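You operate a simulated robot arm through the tools that you are given. There is no shell and no other tool. Be economical: measure what you need, move in short steps, check, and stop when the job is done.

The job below is to be done with a simulated two-armed robot. You get a single attempt, and the scene is never put back.

JOB
Load the buns tray from the green crate into the magazine, then feed the lowest tray out.
Fine: the crate is by the pink film; purple slider back; the fed tray (rolls) goes in the grey box, two stay in the magazine.

The check looks at the end state, three seconds after you hand in, the way a careful person would. Anything else that was tipped, shoved, dropped, spilled or broken makes it a failure.

ROBOT AND FRAMES
Two 7-joint arms with two-finger parallel grippers on one trunk, on a base that drives. Base frame: it is fixed to the floor where the robot stands at the start and does not move with it; the origin is under the middle of the robot, x ahead of it, y to its left, z up. Lengths are in m, angles in degrees, forces in N, time in s.
The left shoulder is at the start at [0.07, 0.163, 1.32], the right one opposite. Places, roughly: inside of the grey box [0.8, 0.7, 0.9]; purple tray slider [0.8, 0.2, 0.9]. Payload 3.43 kg a hand.
The TCP of each hand is the grasp point between the finger pads, 0.034 m short of the fingertips. In the tool frame z runs along the fingers and y along their closing line. Largest opening 0.128 m; finger width 0.024, thickness 0.012; the body of the gripper, 0.048 by 0.13 m, starts 0.096 m behind the TCP.
Orientation is that of the tool frame in the base frame, as a unit quaternion [w, x, y, z]. With the fingers straight down and closing along the base's y, the tool's x points along the base's -x, its y along +y and its z along -z.

CONTROLS
- The arms move only by the tool step_arm. It takes "left_increments", "right_increments" or both (then of equal length, played together; a hand with none holds still); each is a list of rows, each a list of 3 entries, a list of its own where there are three numbers: the shift along the tool's x, y, z in units of 50 mm (1.0 is 50 mm), then the turn, a rotation vector about the tool's x, y, z in units of 4 degrees (1.0 is 4 degrees), then the closure, from 0 (fully open) to 1 (shut). In form: [[[dx, dy, dz], [ax, ay, az], claw], ...]. A call has 1 to 10 rows; each row shifts and turns the commanded pose from where the row before left it, along the tool's axes as they then stand. A call with a number of a shift or a turn outside -1 to 1 is refused whole. A row lasts 0.2 s, in which the tool goes at most 0.05 m and 8.6 degrees; a call with a longer step from one row to the next is refused whole, and so is a gripper value outside its range. Where a pose cannot be reached the arm comes as near as it can. A force on the tool above 40 N (or 10 N above the force at the start of the call, whichever is more), or a blocked arm, ends the call early, and 0.2 s more pass. The fingers move at their own pace (about 0.153 m/s each) and stop on an object; they squeeze with about 20 N. The grip force told is the motor's: it shows also when the fingers shut on nothing. Time passes only in rows, and 0.2 s behind the last, so rows that do not move let the fingers close. It gives the time, the measured TCP pose, the force on the tool (base axes), the opening and the grip force at its end, in the units of the frame above (readings bear some noise), with the torque about the TCP (base axes, N m) and any sound that the robot's microphone picked up.
- Cameras (640 x 400 px; columns grow to the right, rows downward): "scene" is now at [0.1302, -0.0215, 1.5376]; the picture's right is [-0.27, -0.96, 0.00], its down [-0.64, 0.18, -0.74] and it looks along [0.72, -0.20, -0.67] (base axes); focal length 214 px, centre (320, 200). "left" rides on the left gripper at [0.076, 0.011, -0.16] in its tool frame; the picture's right is [-0.15, 0.99, 0.00], its down [-0.88, -0.13, -0.46] and it looks along [-0.45, -0.07, 0.89] (tool axes); focal length 234 px, centre (320, 200). "right" rides on the right gripper at [0.076, -0.011, -0.16] in its tool frame; the picture's right is [0.15, 0.99, 0.00], its down [-0.88, 0.13, -0.46] and it looks along [-0.45, 0.07, 0.89] (tool axes); focal length 234 px, centre (320, 200). There is no depth. A picture from a camera that has moved, and an enlarged one, comes with that camera's place and axes in the base frame and with its lens.
- snapshot(camera): a new picture of that camera. It takes no simulated time.
- slide_trunk(by): slides the trunk up (or, below 0, down) by that many m; the arms and the scene camera ride with it, the base frame stays. It gives what a move gives, with no picture.
- base_move(legs): drives the robot by 1 to 6 legs, each [ahead, left, turn to the left] in m, m and degrees, along the robot's own axes; the way and the turn of a leg run together, so that a leg with both is an arc; at most 1.5 m and 180 degrees a leg. The arms and the cameras ride along, it lands a little off, and it stops where it bumps. It gives what a move gives.
- aim_head(pan, tilt): turns the head with the scene camera to pan (to the left, within 86 degrees either way) and tilt (down, from -29 to 69), counted from straight ahead of the robot. It gives what a move gives.
- inspect(camera, box): a new picture of the part [left, top, right, bottom] of that camera's present view, enlarged. It takes no simulated time.
- job_done(): hands the job in; it is judged then, once.

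Go step by step. Nothing tells you exact positions but the pictures and the camera data: compare them with the known pose of the tool, close in by small moves and look again before you grip or let go. The budget is 120 turns and 92 pictures, counting those below and the enlarged ones. Unless the task says otherwise, let go and move clear before handing in, and close with one line.

The tools are called after "Call:" as a command line: name --argument value ..., lists and objects as JSON in quotes. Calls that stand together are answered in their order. step_arm: Moves the arms, as the interface text tells. Its arguments: {"type":"object","properties":{"left_increments":{"type":"array","items":{"type":"array"}},"right_increments":{"type":"array","items":{"type":"array"}}},"required":[]} The other tools are called the same way: slide_trunk (by) slides the trunk up or down; base_move (legs) drives the base; aim_head (pan, tilt) turns the head that bears the scene camera; snapshot (camera) takes a picture; inspect (camera, box) takes an enlarged picture of a part of a camera's view; job_done () hands the job in.

At the start:

```text
time: 0.0
left_tcp_pos: [0.575, 0.3913, 1.1498]
left_orientation: [0.0, 0.0, 1.0, 0.0]
left_force: [-0.5, 0.6, 0.1]
left_torque: [0.02, 0.0, 0.03]
left_grip_width: 0.1282
left_finger_force: 0.0
right_tcp_pos: [0.5102, -0.1123, 1.1617]
right_orientation: [-0.001, 0.0, 1.0, -0.001]
right_force: [-0.3, -0.1, 0.0]
right_torque: [0.01, -0.01, -0.03]
right_grip_width: 0.1279
right_finger_force: 0.0
trunk travel left (down, up): [-0.8, 0.14]
robot x, y, heading: [0.0007, -0.002, 0.1]
head pan, tilt: [-15.6, 42.0]
```

scene: 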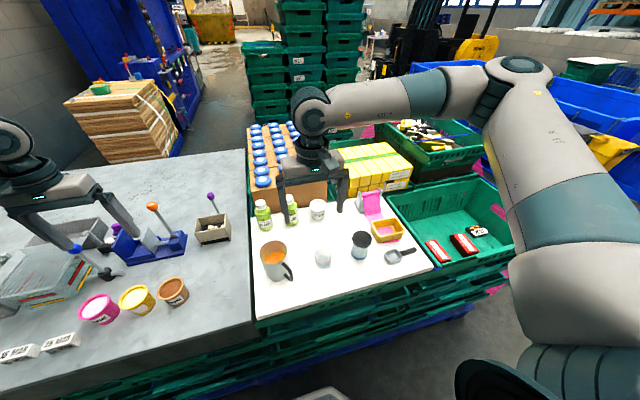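
right: 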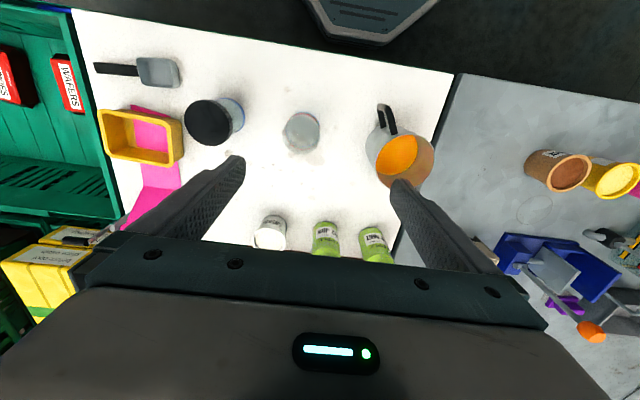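
left: 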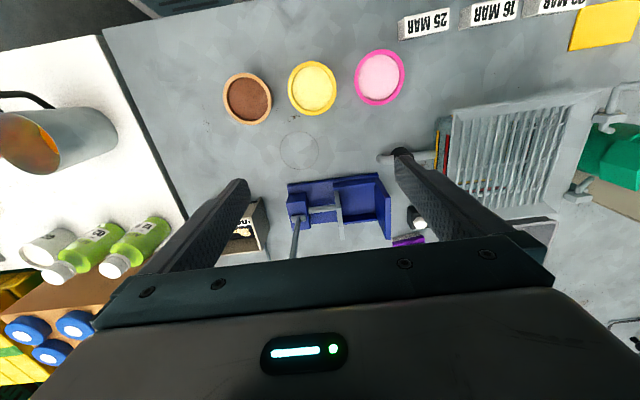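

I see a left grey table with a blue device, tubs and a magazine-like grey thing, and a right white table with odds and ends plus a green crate. I'll look around for the magazine, the green crate by the pink film and the grey box.

Call:
aim_head --pan 30 --tilt 40

```text
time: 1.1
left_tcp_pos: [0.5772, 0.3915, 1.1492]
left_orientation: [0.0, 0.0, 1.0, 0.0]
left_force: [0.6, 0.6, 0.0]
left_torque: [-0.02, 0.01, -0.01]
left_grip_width: 0.1279
left_finger_force: 0.0
right_tcp_pos: [0.5099, -0.1119, 1.162]
right_orientation: [0.0, 0.001, 1.0, 0.0]
right_force: [-0.4, 0.9, -0.5]
right_torque: [-0.01, 0.01, -0.03]
right_grip_width: 0.1278
right_finger_force: 0.1
trunk travel left (down, up): [-0.8, 0.14]
robot x, y, heading: [0.0026, -0.0014, -0.2]
head pan, tilt: [30.0, 40.0]
```

Head is turned left; now a picture.

Call:
snapshot --camera "scene"

```text
88 pictures are left
camera scene: at [0.1234, 0.0435, 1.5405], right [0.5, -0.87, 0.0], down [-0.56, -0.32, -0.77], along [0.66, 0.38, -0.64], focal length 214 px, centre (320, 200)
```

scene: 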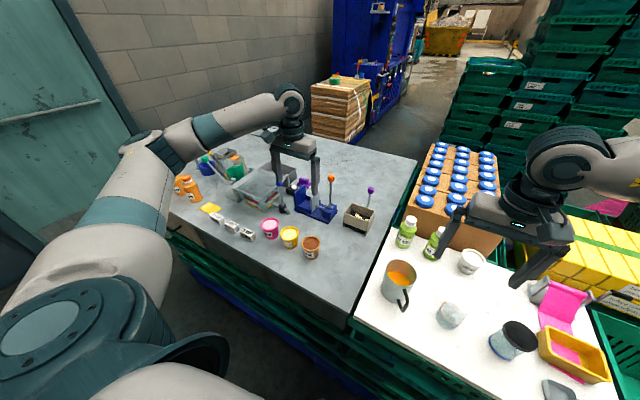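

The left table holds the blue device, a small box beside it and a grey rack. I'll enlarge both areas.

Call:
inspect --camera "scene" --box '[160, 130, 400, 280]'

Call:
inspect --camera "left" --box '[220, 20, 640, 280]'

```text
2.67 times, centred on (280, 205) of scene
camera zoom: at [0.1234, 0.0435, 1.5405], right [0.5, -0.87, 0.0], down [-0.56, -0.32, -0.77], along [0.66, 0.38, -0.64], focal length 572 px, centre (427, 187)
```

zoom: 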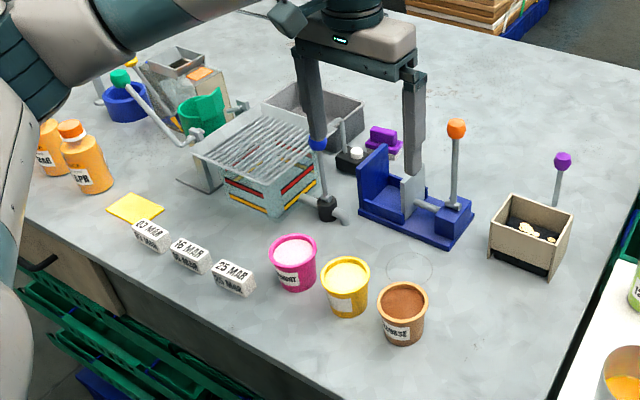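

```text
1.52 times, centred on (430, 150) of left
camera zoom: at [0.5002, 0.4019, 1.3103], right [0.15, 0.99, 0.0], down [0.88, -0.13, 0.46], along [0.45, -0.07, -0.89], focal length 357 px, centre (152, 276)
```

zoom: 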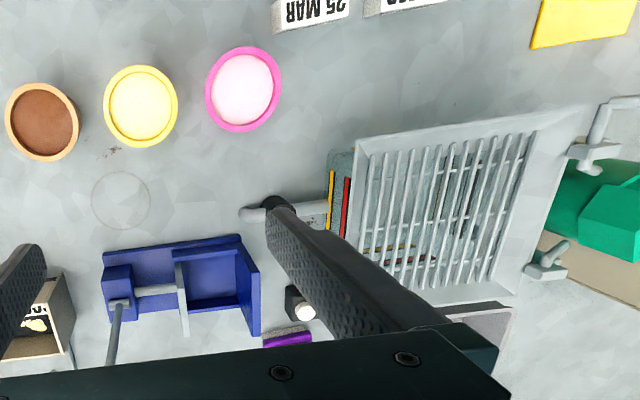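

The small beige box with the purple knob at about [0.73, 0.21, 0.95] looks like the tray magazine. I'll zoom in on it and on the green crates.

Call:
aim_head --pan -25 --tilt 42

Call:
inspect --camera "scene" --box '[320, 100, 640, 300]'

Call:
inspect --camera "scene" --box '[70, 140, 230, 240]'

```text
time: 2.4
left_tcp_pos: [0.5763, 0.3919, 1.1495]
left_orientation: [0.0, -0.001, 1.0, 0.0]
left_force: [-0.6, -1.0, 0.1]
left_torque: [0.02, -0.02, 0.03]
left_grip_width: 0.128
left_finger_force: 0.0
right_tcp_pos: [0.5097, -0.1112, 1.1616]
right_orientation: [0.0, 0.0, 1.0, 0.0]
right_force: [-0.8, -0.4, -0.1]
right_torque: [0.01, 0.02, -0.02]
right_grip_width: 0.128
right_finger_force: 0.0
trunk travel left (down, up): [-0.8, 0.14]
robot x, y, heading: [0.0019, -0.0014, -0.0]
head pan, tilt: [-25.0, 42.0]
```

```text
2.00 times, centred on (480, 200) of scene
camera zoom: at [0.1255, -0.0342, 1.5376], right [-0.42, -0.91, 0.0], down [-0.61, 0.28, -0.74], along [0.67, -0.31, -0.67], focal length 429 px, centre (0, 200)
```

zoom: 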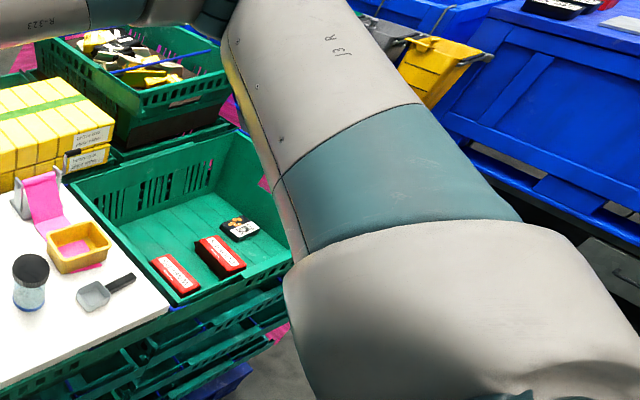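

```text
4.00 times, centred on (150, 190) of scene
camera zoom: at [0.1255, -0.0342, 1.5376], right [-0.42, -0.91, 0.0], down [-0.61, 0.28, -0.74], along [0.67, -0.31, -0.67], focal length 858 px, centre (1000, 240)
```

zoom: 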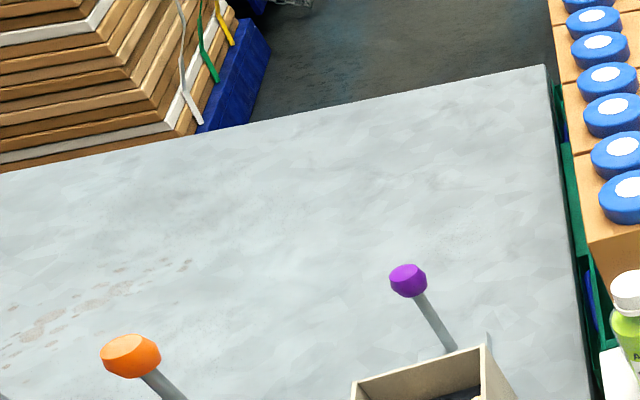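

A small black tray with buns lies in the near green crate beside the pink film roll. I'll bring the right hand over towards the crate to look, at its present safe height.

Call:
step_arm --right_increments '[[[0, -1, 0], [0, 0, 0], 0], [[0, -1, 0], [0, 0, 0], 0], [[0, -1, 0], [0, 0, 0], 0], [[0, -1, 0], [0, 0, 0], 0], [[0, -1, 0], [0, 0, 0], 0], [[0, -1, 0], [0, 0, 0], 0], [[0, -1, 0], [0, 0, 0], 0], [[0, -1, 0], [0, 0, 0], 0]]'

Call:
snapshot --camera "right"

Call:
snapshot --camera "scene"

```text
time: 4.2
left_tcp_pos: [0.575, 0.3905, 1.151]
left_orientation: [0.0, -0.002, 1.0, 0.0]
left_force: [-0.2, -0.5, 0.4]
left_torque: [-0.02, -0.02, 0.04]
left_grip_width: 0.128
left_finger_force: 0.1
right_tcp_pos: [0.5099, -0.5144, 1.1579]
right_orientation: [0.0, 0.001, 1.0, -0.001]
right_force: [0.5, -0.4, 0.2]
right_torque: [0.02, 0.0, -0.01]
right_grip_width: 0.1278
right_finger_force: 0.0
trunk travel left (down, up): [-0.8, 0.14]
robot x, y, heading: [0.0013, 0.0018, -0.1]
head pan, tilt: [-25.0, 42.0]
```

```text
83 pictures are left
camera right: at [0.435, -0.5259, 1.3186], right [-0.15, 0.99, 0.0], down [0.88, 0.13, 0.46], along [0.45, 0.07, -0.89], focal length 234 px, centre (320, 200)
```

right: 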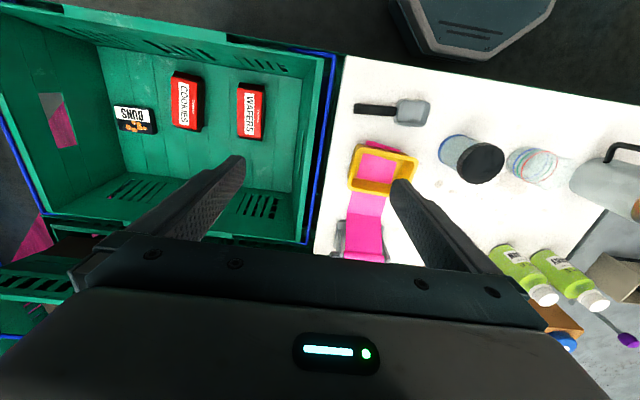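

```text
82 pictures are left
camera scene: at [0.1247, -0.0359, 1.5376], right [-0.42, -0.91, 0.0], down [-0.61, 0.28, -0.74], along [0.67, -0.31, -0.67], focal length 214 px, centre (320, 200)
```

scene: 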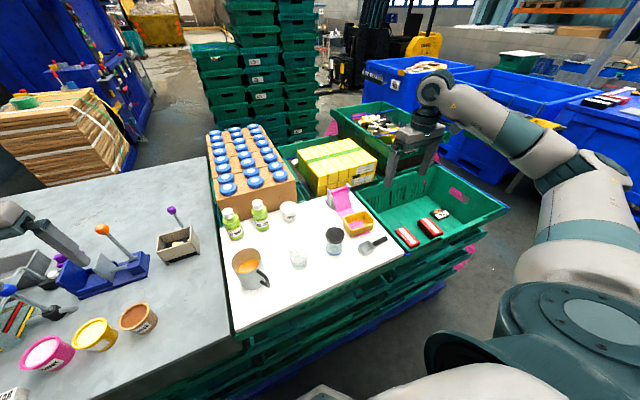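

The buns tray is at about [0.606, -1.01, 0.66]. Next I look closely at the magazine with the left hand camera.

Call:
step_arm --left_increments '[[[0, -1, 0], [0, 0, 0], 0], [[0, -1, 0], [0, 0, 0], 0], [[0, -1, 0], [0, 0, 0], 0], [[0, -0.5, 0], [0, 0, 0], 0]]'

Call:
snapshot --camera "left"

Call:
inspect --camera "scene" --box '[130, 190, 230, 290]'

```text
time: 5.2
left_tcp_pos: [0.5785, 0.2145, 1.1501]
left_orientation: [0.0, -0.001, 1.0, 0.0]
left_force: [-0.4, 0.3, -0.2]
left_torque: [0.01, 0.0, 0.05]
left_grip_width: 0.128
left_finger_force: 0.1
right_tcp_pos: [0.5107, -0.5125, 1.158]
right_orientation: [0.0, 0.0, 1.0, 0.002]
right_force: [0.0, 0.1, 0.3]
right_torque: [-0.01, -0.01, -0.01]
right_grip_width: 0.1279
right_finger_force: 0.0
trunk travel left (down, up): [-0.8, 0.14]
robot x, y, heading: [-0.0003, -0.0054, -0.2]
head pan, tilt: [-25.0, 42.0]
```

```text
81 pictures are left
camera left: at [0.5025, 0.2253, 1.3112], right [0.14, 0.99, 0.0], down [0.88, -0.13, 0.46], along [0.45, -0.07, -0.89], focal length 234 px, centre (320, 200)
```

left: 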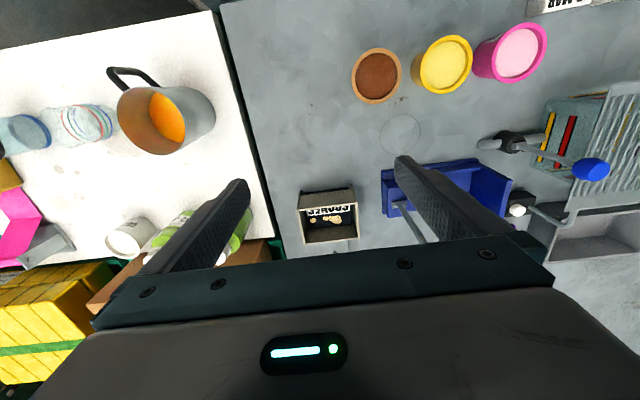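

```text
4.00 times, centred on (180, 240) of scene
camera zoom: at [0.1259, -0.0356, 1.5375], right [-0.42, -0.91, 0.0], down [-0.61, 0.28, -0.74], along [0.67, -0.31, -0.67], focal length 858 px, centre (880, 40)
```

zoom: 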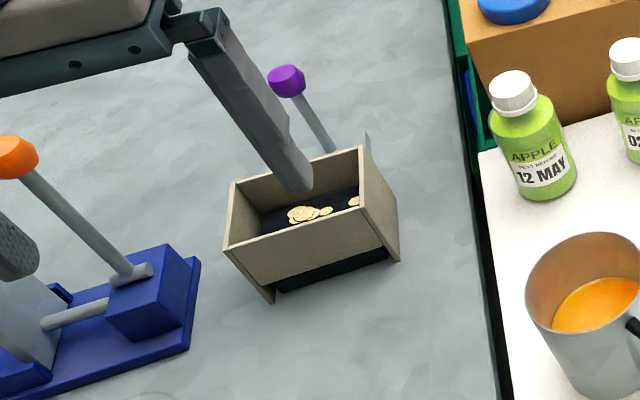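

The magazine is a beige box, rim about z 0.96, spanning x 0.67–0.78, y 0.16–0.26, with an outlet on the robot side and a purple knob on a rod behind it. Next I raise the left hand and drive right to stand in front of the crate.

Call:
step_arm --left_increments '[[[0, 0, -1], [0, 0, 0], 0], [[0.5, 0, -1], [0, 0, 0], 0], [[1, 0, 0], [0, 0, 0], 0], [[1, 0, 0], [0, 0, 0], 0], [[1, 0, 0], [0, 0, 0], 0]]'

Call:
base_move --legs '[[0, -0.65, 0]]'

Call:
snapshot --camera "right"

Call:
snapshot --camera "scene"

```text
refused: row 2 steps farther than a row can; nothing moved
```

```text
time: 8.8
left_tcp_pos: [0.5802, -0.4278, 1.1504]
left_orientation: [0.0, -0.004, 1.0, 0.0]
left_force: [-0.1, -0.1, -0.4]
left_torque: [0.0, -0.02, -0.03]
left_grip_width: 0.1283
left_finger_force: 0.1
right_tcp_pos: [0.5164, -1.1558, 1.1573]
right_orientation: [0.0, -0.004, 1.0, -0.001]
right_force: [0.1, 0.5, 1.0]
right_torque: [0.03, 0.03, 0.02]
right_grip_width: 0.1282
right_finger_force: 0.1
trunk travel left (down, up): [-0.8, 0.14]
robot x, y, heading: [0.0043, -0.6447, 0.1]
head pan, tilt: [-25.0, 42.0]
```

```text
79 pictures are left
camera right: at [0.4419, -1.1677, 1.3191], right [-0.15, 0.99, 0.0], down [0.88, 0.14, 0.46], along [0.45, 0.07, -0.89], focal length 234 px, centre (320, 200)
```

right: 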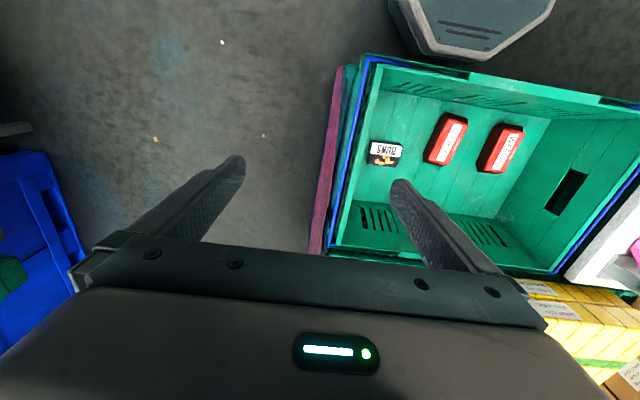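

```text
78 pictures are left
camera scene: at [0.1281, -0.6804, 1.5376], right [-0.42, -0.91, 0.0], down [-0.61, 0.28, -0.74], along [0.68, -0.31, -0.67], focal length 214 px, centre (320, 200)
```

scene: 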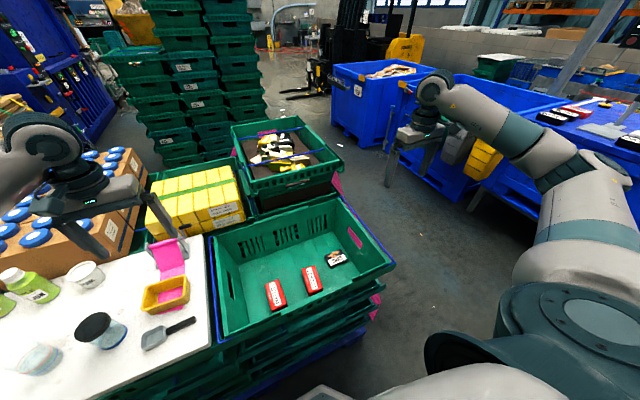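

The tray is at about [0.585, -0.97, 0.71]. I'll raise the left hand, and bring the right hand over the tray for a close look.

Call:
step_arm --right_increments '[[[0, 0.95, 0], [0, 0, 0], 0], [[0, 0.95, 0], [0, 0, 0], 0], [[0, 0.95, 0], [0, 0, 0], 0], [[-0.6, 0.75, 0], [0, 0, 0], 0], [[-0.6, 0, 0.7], [0, 0, 0], 0], [[0, 0, 0.95], [0, 0, 0], 0]]' --left_increments '[[[0, 0, -0.9], [0, 0, 0], 0], [[0, 0, -0.9], [0, 0, 0], 0], [[0.9, 0, 0], [0, 0, 0], 0], [[0.9, 0, 0], [0, 0, 0], 0], [[0.9, 0, 0], [0, 0, 0], 0], [[0, 0, 0], [0, 0, 0], 0]]'

Call:
snapshot --camera "right"

```text
time: 10.2
left_tcp_pos: [0.4445, -0.4285, 1.242]
left_orientation: [0.0, -0.005, 1.0, 0.0]
left_force: [-0.2, -0.9, 0.8]
left_torque: [0.0, 0.03, 0.04]
left_grip_width: 0.1281
left_finger_force: 0.1
right_tcp_pos: [0.5758, -0.9775, 1.0732]
right_orientation: [0.0, -0.003, 1.0, 0.0]
right_force: [-0.4, 0.4, -0.6]
right_torque: [0.0, -0.01, -0.01]
right_grip_width: 0.1281
right_finger_force: 0.1
trunk travel left (down, up): [-0.8, 0.14]
robot x, y, heading: [0.0014, -0.648, 0.2]
head pan, tilt: [-25.0, 42.0]
```

```text
77 pictures are left
camera right: at [0.5016, -0.9904, 1.2338], right [-0.15, 0.99, 0.0], down [0.88, 0.14, 0.46], along [0.45, 0.07, -0.89], focal length 234 px, centre (320, 200)
```

right: 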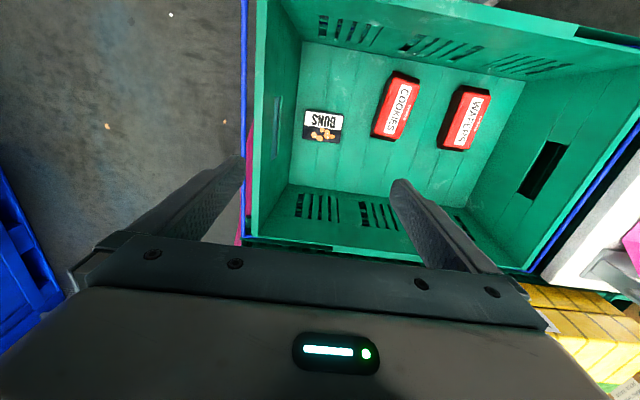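

The tray is about 0.082 (y) by 0.065 (x), centred at [0.588, -0.971], close to the crate's right wall. I'll zoom for details.

Call:
inspect --camera "right" --box '[270, 80, 380, 170]'

Call:
inspect --camera "scene" --box '[290, 210, 390, 310]'

```text
4.44 times, centred on (325, 125) of right
camera zoom: at [0.5016, -0.9904, 1.2338], right [-0.15, 0.99, 0.0], down [0.88, 0.14, 0.46], along [0.45, 0.07, -0.89], focal length 1041 px, centre (298, 533)
```

zoom: 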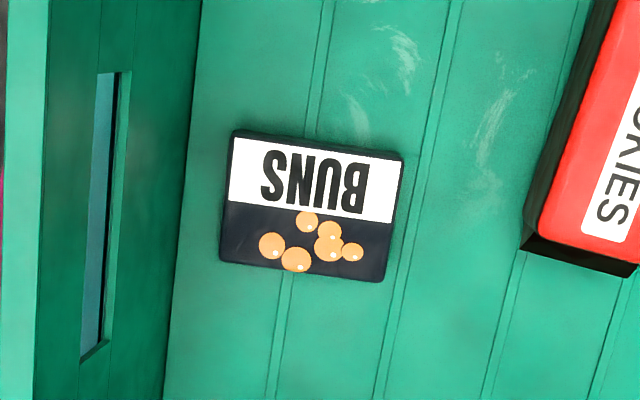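

```text
4.00 times, centred on (340, 260) of scene
camera zoom: at [0.1283, -0.6824, 1.5376], right [-0.42, -0.91, 0.0], down [-0.61, 0.28, -0.74], along [0.68, -0.31, -0.67], focal length 858 px, centre (240, -40)
```

zoom: 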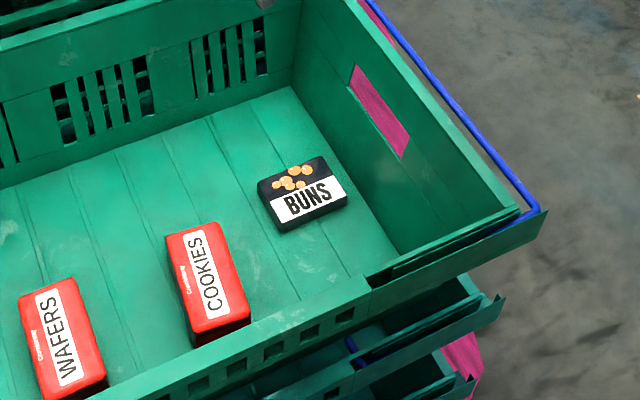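

The tray is a flat closed box aligned with the base axes, about 2 cm thick, so I'll grip it along x. Now I turn the right hand 90° about its axis (camera to +y side, away from the wall).

Call:
step_arm --right_increments '[[[-0.24, 0.12, 0], [0, 0, 1], 0], [[0, 0, 0], [0, 0, 1], 0], [[0, 0, 0], [0, 0, 1], 0], [[0, 0, 0], [0, 0, 1], 0], [[0, 0, 0], [0, 0, 1], 0], [[0, 0, 0], [0, 0, 1], 0], [[0, 0, 0], [0, 0, 1], 0], [[0, 0, 0], [0, 0, 1], 0], [[0, 0, 0], [0, 0, 1], 0], [[0, 0, 0], [0, 0, 1], 0]]'

Call:
step_arm --right_increments '[[[0, 0, 0], [0, 0, 1], 0], [[0, 0, 0], [0, 0, 1], 0], [[0, 0, 0], [0, 0, 1], 0], [[0, 0, 0], [0, 0, 1], 0], [[0, 0, 0], [0, 0, 1], 0], [[0, 0, 0], [0, 0, 1], 0], [[0, 0, 0], [0, 0, 1], 0], [[0, 0, 0], [0, 0, 1], 0], [[0, 0, 0], [0, 0, 1], 0], [[0, 0, 0], [0, 0, 1], 0]]'

Call:
step_arm --right_increments '[[[0, 0, 0], [0, 0, 1], 0], [[0, 0, 0], [0, 0, 1], 0], [[0, 0, 0], [0, 0, 0.5], 0], [[0, 0, 0], [0, 0, 0], 0]]'

Call:
snapshot --camera "right"

```text
time: 12.4
left_tcp_pos: [0.4454, -0.4264, 1.2424]
left_orientation: [0.0, -0.004, 1.0, 0.0]
left_force: [0.8, 0.4, 0.2]
left_torque: [0.0, -0.01, -0.02]
left_grip_width: 0.1277
left_finger_force: 0.1
right_tcp_pos: [0.5871, -0.9701, 1.0757]
right_orientation: [0.0, 0.34, 0.94, 0.001]
right_force: [1.1, 0.4, 0.5]
right_torque: [0.0, -0.02, -0.01]
right_grip_width: 0.128
right_finger_force: 0.1
trunk travel left (down, up): [-0.8, 0.14]
robot x, y, heading: [0.0019, -0.6459, 0.7]
head pan, tilt: [-25.0, 42.0]
```

```text
time: 14.6
left_tcp_pos: [0.4437, -0.4258, 1.242]
left_orientation: [0.0, -0.004, 1.0, -0.001]
left_force: [0.8, -0.3, 0.4]
left_torque: [0.0, 0.01, -0.01]
left_grip_width: 0.1279
left_finger_force: 0.0
right_tcp_pos: [0.5879, -0.9687, 1.0757]
right_orientation: [0.0, 0.641, 0.768, 0.0]
right_force: [-0.6, 0.4, -0.6]
right_torque: [0.02, 0.03, 0.04]
right_grip_width: 0.1279
right_finger_force: 0.0
trunk travel left (down, up): [-0.8, 0.14]
robot x, y, heading: [0.002, -0.6439, 0.4]
head pan, tilt: [-25.0, 42.0]
```

```text
time: 15.6
left_tcp_pos: [0.4449, -0.4272, 1.2423]
left_orientation: [0.0, -0.004, 1.0, 0.0]
left_force: [-1.2, -0.1, -0.2]
left_torque: [0.01, 0.04, 0.01]
left_grip_width: 0.1279
left_finger_force: 0.0
right_tcp_pos: [0.5868, -0.9701, 1.0755]
right_orientation: [0.0, 0.704, 0.71, 0.0]
right_force: [0.4, -0.2, -0.6]
right_torque: [0.02, -0.02, -0.03]
right_grip_width: 0.1282
right_finger_force: 0.1
trunk travel left (down, up): [-0.8, 0.14]
robot x, y, heading: [0.0085, -0.6457, 0.1]
head pan, tilt: [-25.0, 42.0]
```

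```text
74 pictures are left
camera right: at [0.5767, -0.8944, 1.2361], right [0.99, 0.15, 0.0], down [0.14, -0.88, 0.46], along [0.07, -0.45, -0.89], focal length 234 px, centre (320, 200)
```

right: 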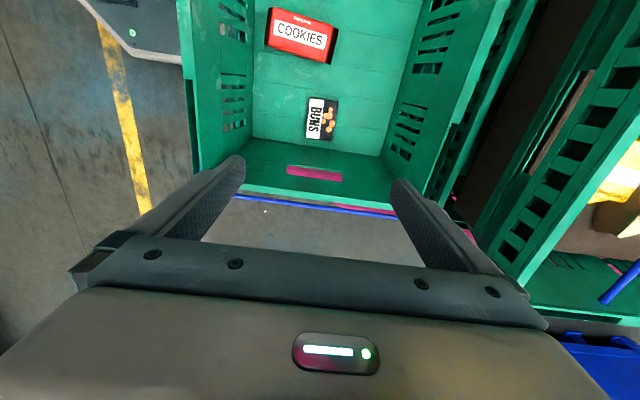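

The tray is directly below the hand. I'll descend part way and look again.

Call:
step_arm --right_increments '[[[0, 0.08, 0.95], [0, 0, 0], 0], [[0, 0, 0.95], [0, 0, 0], 0], [[0, 0, 0.95], [0, 0, 0], 0], [[0, 0, 0.95], [0, 0, 0], 0], [[0, 0, 0.95], [0, 0, 0], 0], [[0, 0, 0.9], [0, 0, 0], 0]]'

Call:
snapshot --camera "right"

Call:
inspect --camera "scene" --box '[280, 190, 400, 310]'

```text
time: 17.0
left_tcp_pos: [0.4451, -0.4263, 1.2422]
left_orientation: [0.0, -0.004, 1.0, 0.0]
left_force: [0.2, -0.2, -0.3]
left_torque: [0.01, 0.04, 0.01]
left_grip_width: 0.1279
left_finger_force: 0.2
right_tcp_pos: [0.5918, -0.9676, 0.7942]
right_orientation: [0.0, 0.705, 0.709, 0.0]
right_force: [0.8, -0.7, -0.5]
right_torque: [0.01, 0.02, -0.03]
right_grip_width: 0.1283
right_finger_force: 0.2
trunk travel left (down, up): [-0.8, 0.14]
robot x, y, heading: [0.0033, -0.6472, 0.4]
head pan, tilt: [-25.0, 42.0]
```

```text
73 pictures are left
camera right: at [0.5807, -0.8929, 0.9549], right [0.99, 0.15, 0.0], down [0.14, -0.88, 0.46], along [0.07, -0.45, -0.89], focal length 234 px, centre (320, 200)
```

right: 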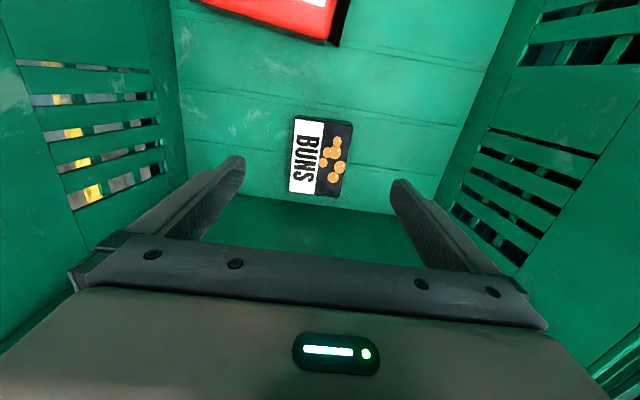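

```text
3.33 times, centred on (340, 250) of scene
camera zoom: at [0.1287, -0.6811, 1.5376], right [-0.42, -0.91, 0.0], down [-0.61, 0.28, -0.74], along [0.68, -0.31, -0.67], focal length 715 px, centre (253, 33)
```

zoom: 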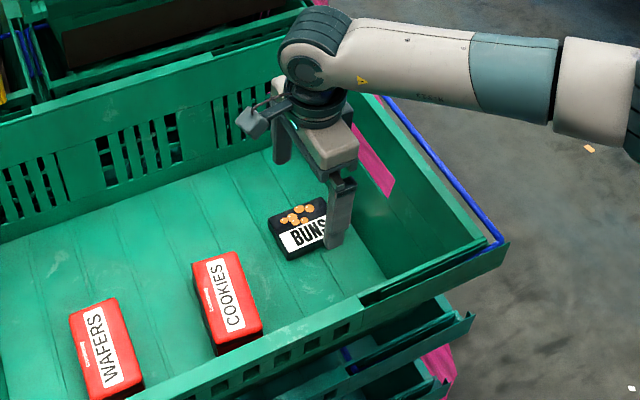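

The hand is centred over the tray. I lower it slowly towards finger-tip level near the tray top and check.

Call:
step_arm --right_increments '[[[0, 0, 0.5], [0, 0, 0], 0], [[0, 0, 0.5], [0, 0, 0], 0]]'

Call:
inspect --camera "scene" --box '[300, 210, 380, 290]'

Call:
snapshot --camera "right"

```text
time: 17.6
left_tcp_pos: [0.4444, -0.4269, 1.2413]
left_orientation: [-0.001, -0.004, 1.0, 0.0]
left_force: [0.6, -0.7, 0.0]
left_torque: [-0.02, 0.02, 0.0]
left_grip_width: 0.1281
left_finger_force: 0.0
right_tcp_pos: [0.5917, -0.9678, 0.744]
right_orientation: [-0.001, 0.704, 0.71, 0.0]
right_force: [0.3, 0.2, -0.4]
right_torque: [-0.02, 0.0, 0.0]
right_grip_width: 0.128
right_finger_force: 0.0
trunk travel left (down, up): [-0.8, 0.14]
robot x, y, heading: [0.0046, -0.6469, 0.4]
head pan, tilt: [-25.0, 42.0]
```

```text
5.00 times, centred on (340, 250) of scene
camera zoom: at [0.1287, -0.681, 1.5376], right [-0.42, -0.91, 0.0], down [-0.61, 0.28, -0.74], along [0.68, -0.31, -0.67], focal length 1072 px, centre (220, -50)
```

zoom: 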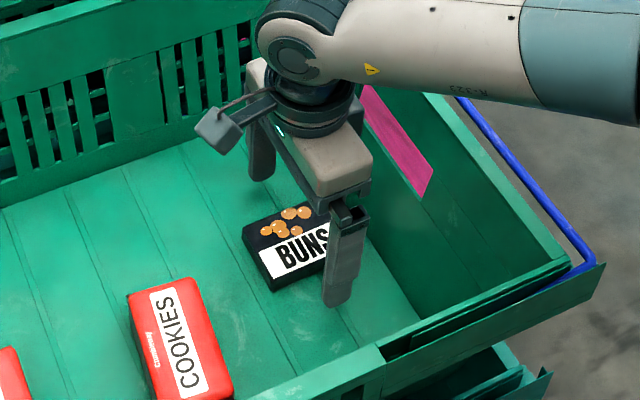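

```text
70 pictures are left
camera right: at [0.5802, -0.8931, 0.9039], right [0.99, 0.15, 0.0], down [0.14, -0.88, 0.46], along [0.07, -0.45, -0.89], focal length 234 px, centre (320, 200)
```

right: 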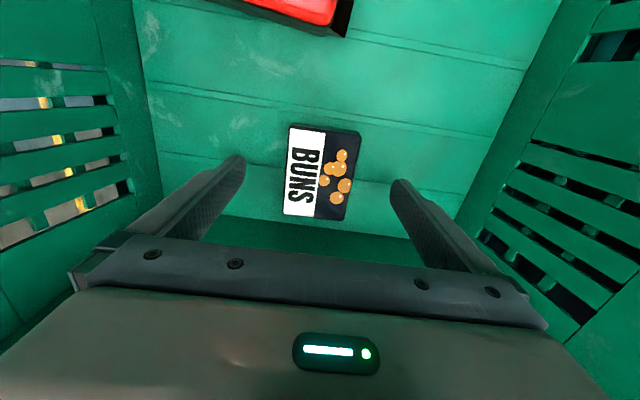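

The tray top is about z 0.70. I'll go down another 25 mm in small steps, then look again.

Call:
step_arm --right_increments '[[[0, 0, 0.2], [0, 0, 0], 0], [[0, 0, 0.15], [0, 0, 0], 0], [[0, 0, 0.15], [0, 0, 0], 0]]'

Call:
inspect --camera "scene" --box '[300, 210, 380, 290]'

```text
time: 18.4
left_tcp_pos: [0.4406, -0.4256, 1.2432]
left_orientation: [0.002, -0.004, 1.0, -0.002]
left_force: [-0.2, -0.7, 0.2]
left_torque: [-0.02, 0.01, -0.04]
left_grip_width: 0.128
left_finger_force: 0.1
right_tcp_pos: [0.5908, -0.968, 0.7251]
right_orientation: [0.002, 0.705, 0.709, 0.002]
right_force: [-0.7, -3.7, 34.1]
right_torque: [-0.01, 2.39, 0.39]
right_grip_width: 0.1281
right_finger_force: 0.1
trunk travel left (down, up): [-0.8, 0.14]
robot x, y, heading: [0.0014, -0.6459, 0.4]
head pan, tilt: [-25.0, 42.0]
```

```text
5.00 times, centred on (340, 250) of scene
camera zoom: at [0.1228, -0.6786, 1.5388], right [-0.42, -0.91, 0.0], down [-0.61, 0.28, -0.75], along [0.68, -0.31, -0.67], focal length 1072 px, centre (220, -50)
```

zoom: 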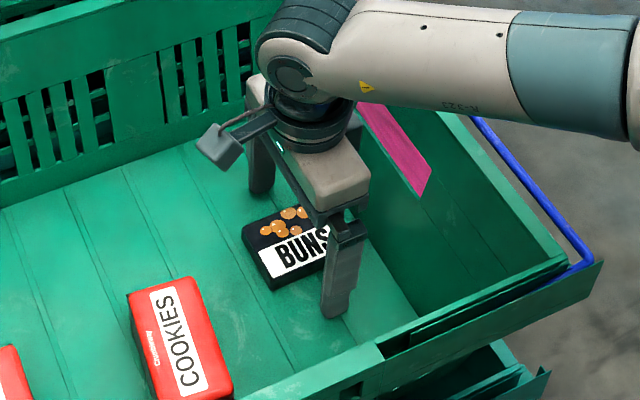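

The tips have touched the crate floor (z ≈ 0.69). I back off a few millimetres and close on the tray.

Call:
step_arm --right_increments '[[[0, 0, -0.2], [0, 0, 0], 0], [[0, 0, 0], [0, 0, 0], 0.3], [[0, 0, 0], [0, 0, 0], 1], [[0, 0, 0], [0, 0, 0], 1], [[0, 0, 0], [0, 0, 0], 1]]'

Call:
snapshot --camera "right"

```text
time: 19.6
left_tcp_pos: [0.4455, -0.4255, 1.242]
left_orientation: [0.0, -0.003, 1.0, 0.0]
left_force: [0.5, 0.8, 0.9]
left_torque: [-0.02, 0.0, -0.02]
left_grip_width: 0.1281
left_finger_force: 0.1
right_tcp_pos: [0.5911, -0.9685, 0.729]
right_orientation: [0.0, 0.704, 0.71, 0.0]
right_force: [0.1, -0.3, 0.2]
right_torque: [-0.02, -0.02, -0.05]
right_grip_width: 0.0614
right_finger_force: 20.3
trunk travel left (down, up): [-0.8, 0.14]
robot x, y, heading: [0.0048, -0.6493, 0.2]
head pan, tilt: [-25.0, 42.0]
```

```text
68 pictures are left
camera right: at [0.5801, -0.8942, 0.8894], right [0.99, 0.15, 0.0], down [0.14, -0.88, 0.46], along [0.07, -0.45, -0.89], focal length 234 px, centre (320, 200)
```

right: 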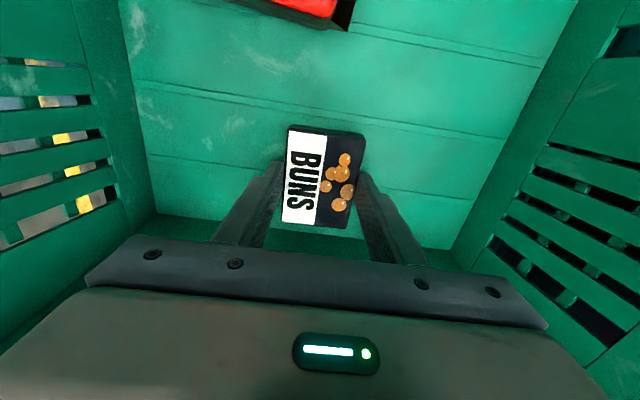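

The tray is gripped (61 mm, 20 N). Now I lift it straight up out of the crate.

Call:
step_arm --right_increments '[[[0, 0, -0.5], [0, 0, 0], 1], [[0, 0, -0.8], [0, 0, 0], 1], [[0, 0, -0.95], [0, 0, 0], 1], [[0, 0, -0.95], [0, 0, 0], 1], [[0, 0, -0.95], [0, 0, 0], 1], [[0, 0, -0.95], [0, 0, 0], 1], [[0, 0, -0.95], [0, 0, 0], 1], [[0, 0, -0.95], [0, 0, 0], 1], [[0, 0, -0.9], [0, 0, 0], 1]]'

Call:
snapshot --camera "right"

Call:
inspect --camera "scene" --box '[220, 60, 460, 210]'

```text
time: 21.6
left_tcp_pos: [0.444, -0.427, 1.2423]
left_orientation: [0.0, -0.004, 1.0, -0.001]
left_force: [0.8, 0.6, 0.2]
left_torque: [-0.03, -0.02, -0.02]
left_grip_width: 0.1277
left_finger_force: 0.0
right_tcp_pos: [0.5919, -0.9694, 1.1231]
right_orientation: [0.001, 0.705, 0.709, 0.0]
right_force: [0.6, -0.2, -0.4]
right_torque: [-0.01, -0.02, 0.03]
right_grip_width: 0.0614
right_finger_force: 20.3
trunk travel left (down, up): [-0.8, 0.14]
robot x, y, heading: [-0.0013, -0.6484, 0.5]
head pan, tilt: [-25.0, 42.0]
```

```text
67 pictures are left
camera right: at [0.5815, -0.8943, 1.2841], right [0.99, 0.15, 0.0], down [0.14, -0.88, 0.46], along [0.07, -0.45, -0.89], focal length 234 px, centre (320, 200)
```

right: 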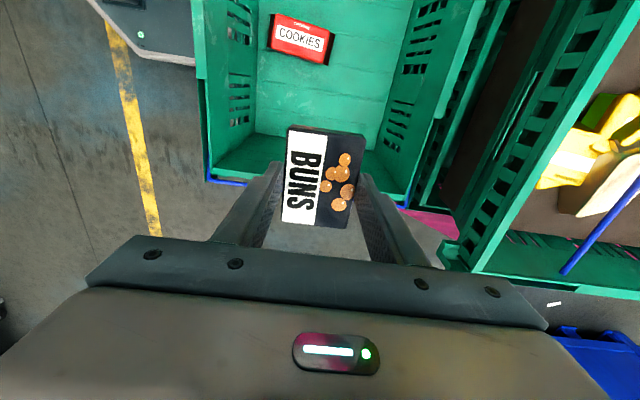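

```text
2.67 times, centred on (340, 135) of scene
camera zoom: at [0.1278, -0.6802, 1.5376], right [-0.42, -0.91, 0.0], down [-0.61, 0.28, -0.74], along [0.68, -0.31, -0.67], focal length 572 px, centre (267, 373)
```

zoom: 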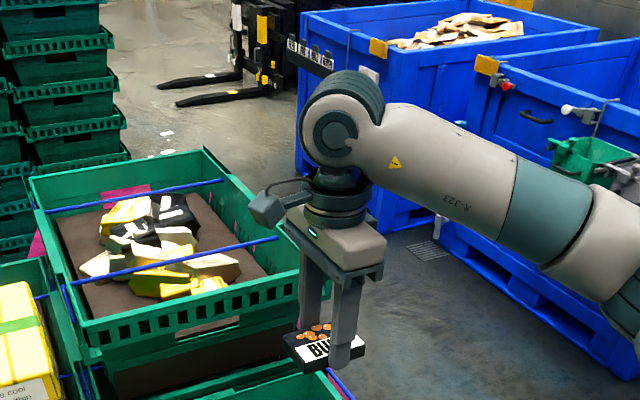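

The tray is securely held. I raise it and pull it in, then drive back left to stand in front of the magazine.

Call:
step_arm --right_increments '[[[0, 0, -0.95], [0, 0, 0], 1], [[0, 0, -0.95], [0, 0, 0], 1], [[0, -0.9, 0], [0, 0, 0], 1], [[0, -0.9, 0], [0, 0, 0], 1], [[0, 0, 0], [0, 0, 0], 1]]'

Call:
base_move --legs '[[0, 1.05, 0]]'

Call:
aim_head --pan -5 --tilt 45

Call:
snapshot --camera "scene"

```text
time: 22.8
left_tcp_pos: [0.4454, -0.4253, 1.2407]
left_orientation: [-0.001, -0.004, 1.0, -0.001]
left_force: [-0.2, 0.9, -0.4]
left_torque: [-0.05, 0.01, 0.04]
left_grip_width: 0.128
left_finger_force: 0.0
right_tcp_pos: [0.505, -0.9697, 1.2195]
right_orientation: [0.0, 0.705, 0.709, -0.001]
right_force: [0.4, 0.4, -0.3]
right_torque: [-0.03, 0.01, -0.01]
right_grip_width: 0.0614
right_finger_force: 20.0
trunk travel left (down, up): [-0.8, 0.14]
robot x, y, heading: [0.0025, -0.6494, 0.7]
head pan, tilt: [-25.0, 42.0]
```

```text
time: 28.2
left_tcp_pos: [0.4375, 0.6235, 1.2417]
left_orientation: [0.0, -0.003, 1.0, 0.0]
left_force: [-0.2, -0.2, -0.6]
left_torque: [0.01, 0.02, -0.04]
left_grip_width: 0.128
left_finger_force: 0.1
right_tcp_pos: [0.4947, 0.0805, 1.2198]
right_orientation: [-0.001, 0.705, 0.709, -0.001]
right_force: [0.1, -0.1, -0.6]
right_torque: [-0.03, 0.01, 0.0]
right_grip_width: 0.0614
right_finger_force: 20.1
trunk travel left (down, up): [-0.8, 0.14]
robot x, y, heading: [-0.0028, 0.4054, 0.2]
head pan, tilt: [-25.0, 42.0]
```

```text
time: 29.0
left_tcp_pos: [0.438, 0.6254, 1.2422]
left_orientation: [-0.001, -0.003, 1.0, -0.001]
left_force: [0.2, 0.0, -0.1]
left_torque: [0.0, 0.02, 0.03]
left_grip_width: 0.1278
left_finger_force: 0.1
right_tcp_pos: [0.4953, 0.0811, 1.219]
right_orientation: [0.0, 0.706, 0.709, 0.0]
right_force: [0.1, 0.0, -0.3]
right_torque: [0.0, -0.02, -0.01]
right_grip_width: 0.0613
right_finger_force: 19.9
trunk travel left (down, up): [-0.8, 0.14]
robot x, y, heading: [-0.0032, 0.4048, -0.1]
head pan, tilt: [-5.0, 45.0]
```

```text
65 pictures are left
camera scene: at [0.1262, 0.3993, 1.5333], right [-0.08, -1.0, 0.0], down [-0.7, 0.06, -0.71], along [0.7, -0.06, -0.71], focal length 214 px, centre (320, 200)
```

scene: 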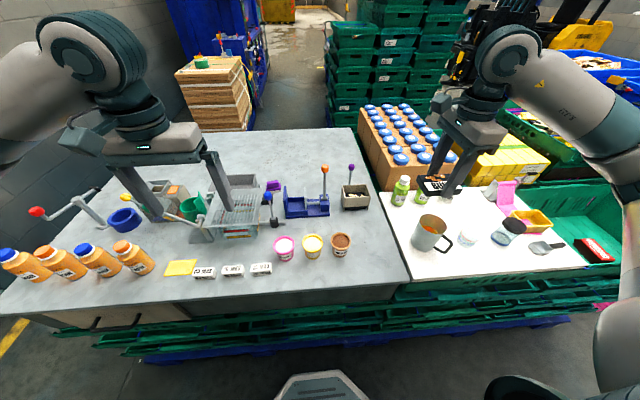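

I'm now near the magazine. I'll zoom in on it and on the grey box area.

Call:
inspect --camera "scene" --box '[325, 150, 389, 214]'

Call:
inspect --camera "scene" --box '[130, 160, 340, 260]'

```text
6.25 times, centred on (357, 182) of scene
camera zoom: at [0.1262, 0.3993, 1.5333], right [-0.08, -1.0, 0.0], down [-0.7, 0.06, -0.71], along [0.7, -0.06, -0.71], focal length 1340 px, centre (89, 312)
```

zoom: 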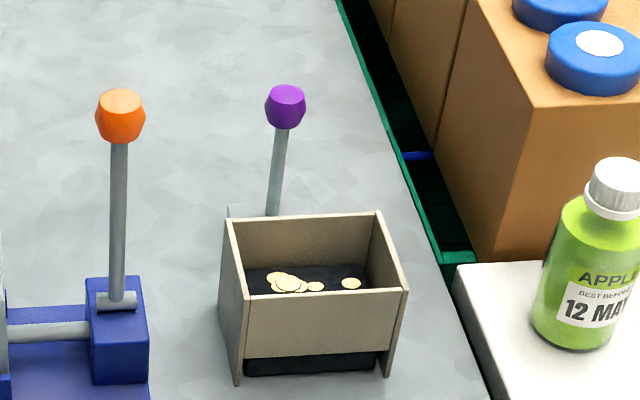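

```text
3.05 times, centred on (235, 210) of scene
camera zoom: at [0.1262, 0.3993, 1.5333], right [-0.08, -1.0, 0.0], down [-0.7, 0.06, -0.71], along [0.7, -0.06, -0.71], focal length 654 px, centre (579, 170)
```

zoom: 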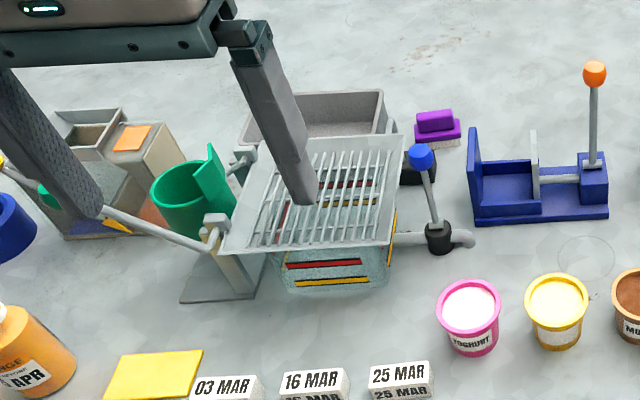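

The magazine spans about x 0.70–0.78, y 0.15–0.255, rim z 0.95, table z ≈ 0.875; its inside (~71 × 96 mm) is too tight for fingers beside the tray, so I want to hold the tray only by its upper edge. I'll set it on the free table spot before the magazine and regrip higher.

Call:
step_arm --right_increments '[[[0.8, 0, 0], [0, 0, 0], 1], [[0.8, 0, 0], [0, 0, 0], 1], [[0.4, 0.85, 0], [0, 0, 0], 1], [[0, 0.85, 0], [0, 0, 0], 1], [[0, 0, 0.95], [0, 0, 0], 1], [[0, 0, 0.95], [0, 0, 0], 1], [[0, 0, 0.95], [0, 0, 0], 1], [[0, 0, 0.95], [0, 0, 0], 1], [[0, 0, 0.5], [0, 0, 0], 1]]'

Call:
snapshot --camera "right"

Call:
snapshot --camera "scene"

```text
time: 31.0
left_tcp_pos: [0.4378, 0.6239, 1.241]
left_orientation: [0.0, -0.003, 1.0, 0.0]
left_force: [0.2, -0.6, 0.4]
left_torque: [0.03, 0.0, 0.02]
left_grip_width: 0.1281
left_finger_force: 0.1
right_tcp_pos: [0.5784, 0.1814, 1.0031]
right_orientation: [0.0, 0.706, 0.709, 0.0]
right_force: [-0.6, -0.1, -0.5]
right_torque: [0.03, 0.01, -0.02]
right_grip_width: 0.0614
right_finger_force: 20.4
trunk travel left (down, up): [-0.8, 0.14]
robot x, y, heading: [-0.0027, 0.4078, 0.3]
head pan, tilt: [-5.0, 45.0]
```

```text
62 pictures are left
camera right: at [0.5694, 0.2568, 1.1641], right [0.99, 0.15, 0.0], down [0.13, -0.88, 0.46], along [0.07, -0.45, -0.89], focal length 234 px, centre (320, 200)
```

right: 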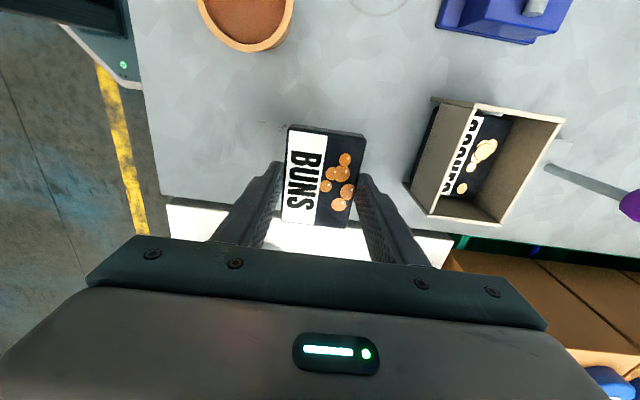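

```text
61 pictures are left
camera scene: at [0.1265, 0.399, 1.5333], right [-0.08, -1.0, 0.0], down [-0.71, 0.06, -0.71], along [0.7, -0.06, -0.71], focal length 214 px, centre (320, 200)
```

scene: 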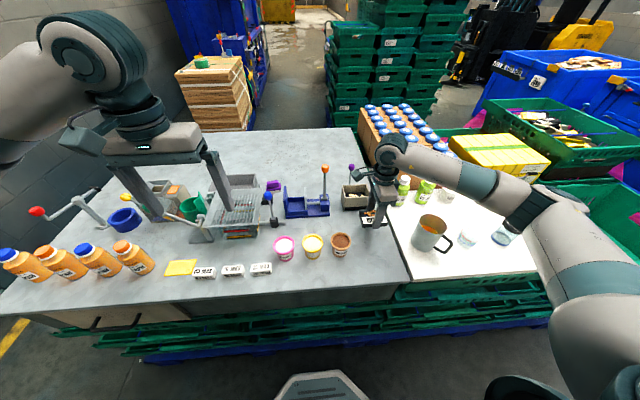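

The hand camera confirms the magazine at x 0.704–0.785, y 0.148–0.258. Now I lower the tray to the table gently.

Call:
step_arm --right_increments '[[[0, 0, 0.9], [0, 0, 0], 1], [[0, 0, 0.5], [0, 0, 0], 1], [[0, 0, 0.1], [0, 0, 0], 1], [[0, 0, 0.1], [0, 0, 0], 1]]'

Call:
inspect --camera "scene" --box '[325, 160, 415, 250]'

```text
time: 32.0
left_tcp_pos: [0.4351, 0.6249, 1.2425]
left_orientation: [0.001, -0.004, 1.0, 0.0]
left_force: [0.4, -0.5, -0.1]
left_torque: [0.0, 0.02, -0.03]
left_grip_width: 0.128
left_finger_force: 0.0
right_tcp_pos: [0.5811, 0.1794, 0.9344]
right_orientation: [0.002, 0.705, 0.709, 0.003]
right_force: [-11.3, -0.3, 19.7]
right_torque: [-0.29, 1.14, -0.13]
right_grip_width: 0.0615
right_finger_force: 19.7
trunk travel left (down, up): [-0.8, 0.14]
robot x, y, heading: [-0.0032, 0.4069, 0.3]
head pan, tilt: [-5.0, 45.0]
stopped in row 4 (right hand): the force on the tool passed its limit (the readings are from after the stop); the commanded pose is now the measured one
```

```text
4.44 times, centred on (370, 205) of scene
camera zoom: at [0.1233, 0.3997, 1.5336], right [-0.08, -1.0, 0.0], down [-0.7, 0.06, -0.71], along [0.71, -0.06, -0.71], focal length 953 px, centre (98, 178)
```

zoom: 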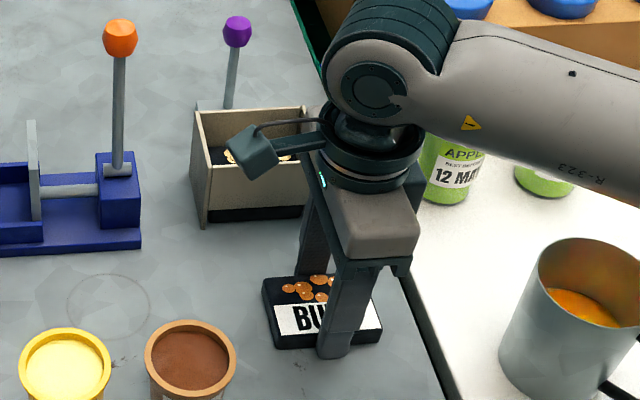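

The tray rests on the table (z ≈ 0.895). I open slightly, rise 5 mm and grip again higher.

Call:
step_arm --right_increments '[[[0, 0, 0], [0, 0, 0], 0.3], [[0, 0, 0], [0, 0, 0], 0.3], [[0, 0, -0.1], [0, 0, 0], 0.3], [[0, 0, 0], [0, 0, 0], 0.3]]'

Call:
inspect --camera "right" --box '[220, 80, 420, 240]'

```text
time: 33.0
left_tcp_pos: [0.437, 0.6241, 1.242]
left_orientation: [0.001, -0.003, 1.0, 0.0]
left_force: [0.3, -0.3, -0.5]
left_torque: [-0.02, -0.03, 0.0]
left_grip_width: 0.128
left_finger_force: 0.1
right_tcp_pos: [0.5787, 0.1788, 0.9344]
right_orientation: [0.0, 0.705, 0.709, 0.001]
right_force: [-0.2, 1.4, 0.2]
right_torque: [0.01, 0.01, 0.0]
right_grip_width: 0.0896
right_finger_force: 0.2
trunk travel left (down, up): [-0.8, 0.14]
robot x, y, heading: [-0.0037, 0.4024, 0.6]
head pan, tilt: [-5.0, 45.0]
```

```text
2.50 times, centred on (320, 160) of right
camera zoom: at [0.569, 0.254, 1.0948], right [0.99, 0.15, 0.0], down [0.13, -0.88, 0.46], along [0.07, -0.45, -0.89], focal length 585 px, centre (320, 300)
```

zoom: 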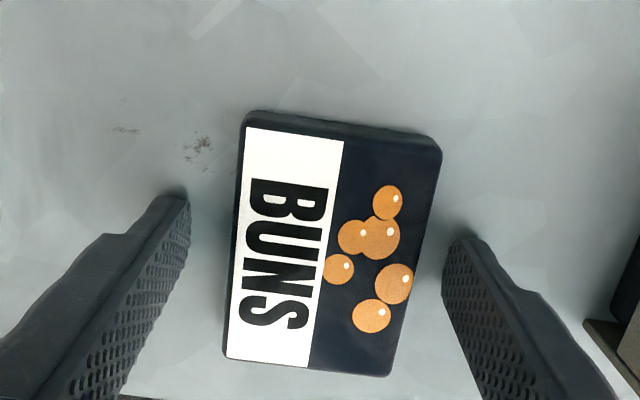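

The tray lies flat with the tips still low, so I rise another 6 mm, then close.

Call:
step_arm --right_increments '[[[0, 0, -0.12], [0, 0, 0], 0.3], [[0, 0, 0], [0, 0, 0], 0.3], [[0, 0, 0], [0, 0, 0], 1], [[0, 0, 0], [0, 0, 0], 1], [[0, 0, 0], [0, 0, 0], 1]]'

Call:
inspect --camera "scene" --box '[325, 160, 415, 250]'

```text
time: 34.2
left_tcp_pos: [0.4389, 0.6236, 1.2425]
left_orientation: [0.0, -0.004, 1.0, 0.0]
left_force: [0.1, 0.6, -0.6]
left_torque: [0.01, -0.02, -0.02]
left_grip_width: 0.1281
left_finger_force: 0.0
right_tcp_pos: [0.5827, 0.1791, 0.9423]
right_orientation: [0.002, 0.706, 0.709, 0.004]
right_force: [0.2, 0.2, 0.4]
right_torque: [-0.02, -0.01, 0.01]
right_grip_width: 0.0616
right_finger_force: 20.0
trunk travel left (down, up): [-0.8, 0.14]
robot x, y, heading: [-0.0011, 0.4057, 0.1]
head pan, tilt: [-5.0, 45.0]
```

```text
4.44 times, centred on (370, 205) of scene
camera zoom: at [0.1262, 0.3991, 1.5333], right [-0.08, -1.0, 0.0], down [-0.7, 0.06, -0.71], along [0.7, -0.06, -0.71], focal length 953 px, centre (98, 178)
```

zoom: 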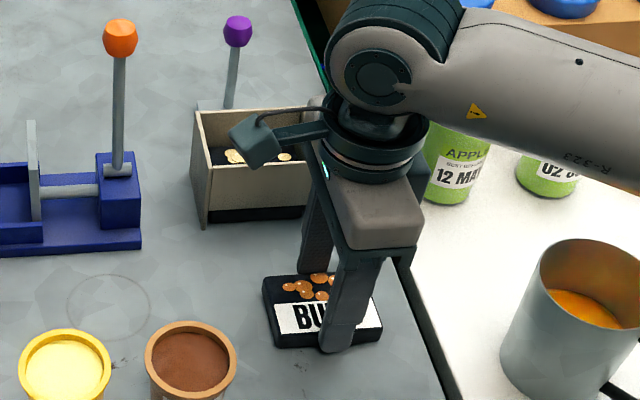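

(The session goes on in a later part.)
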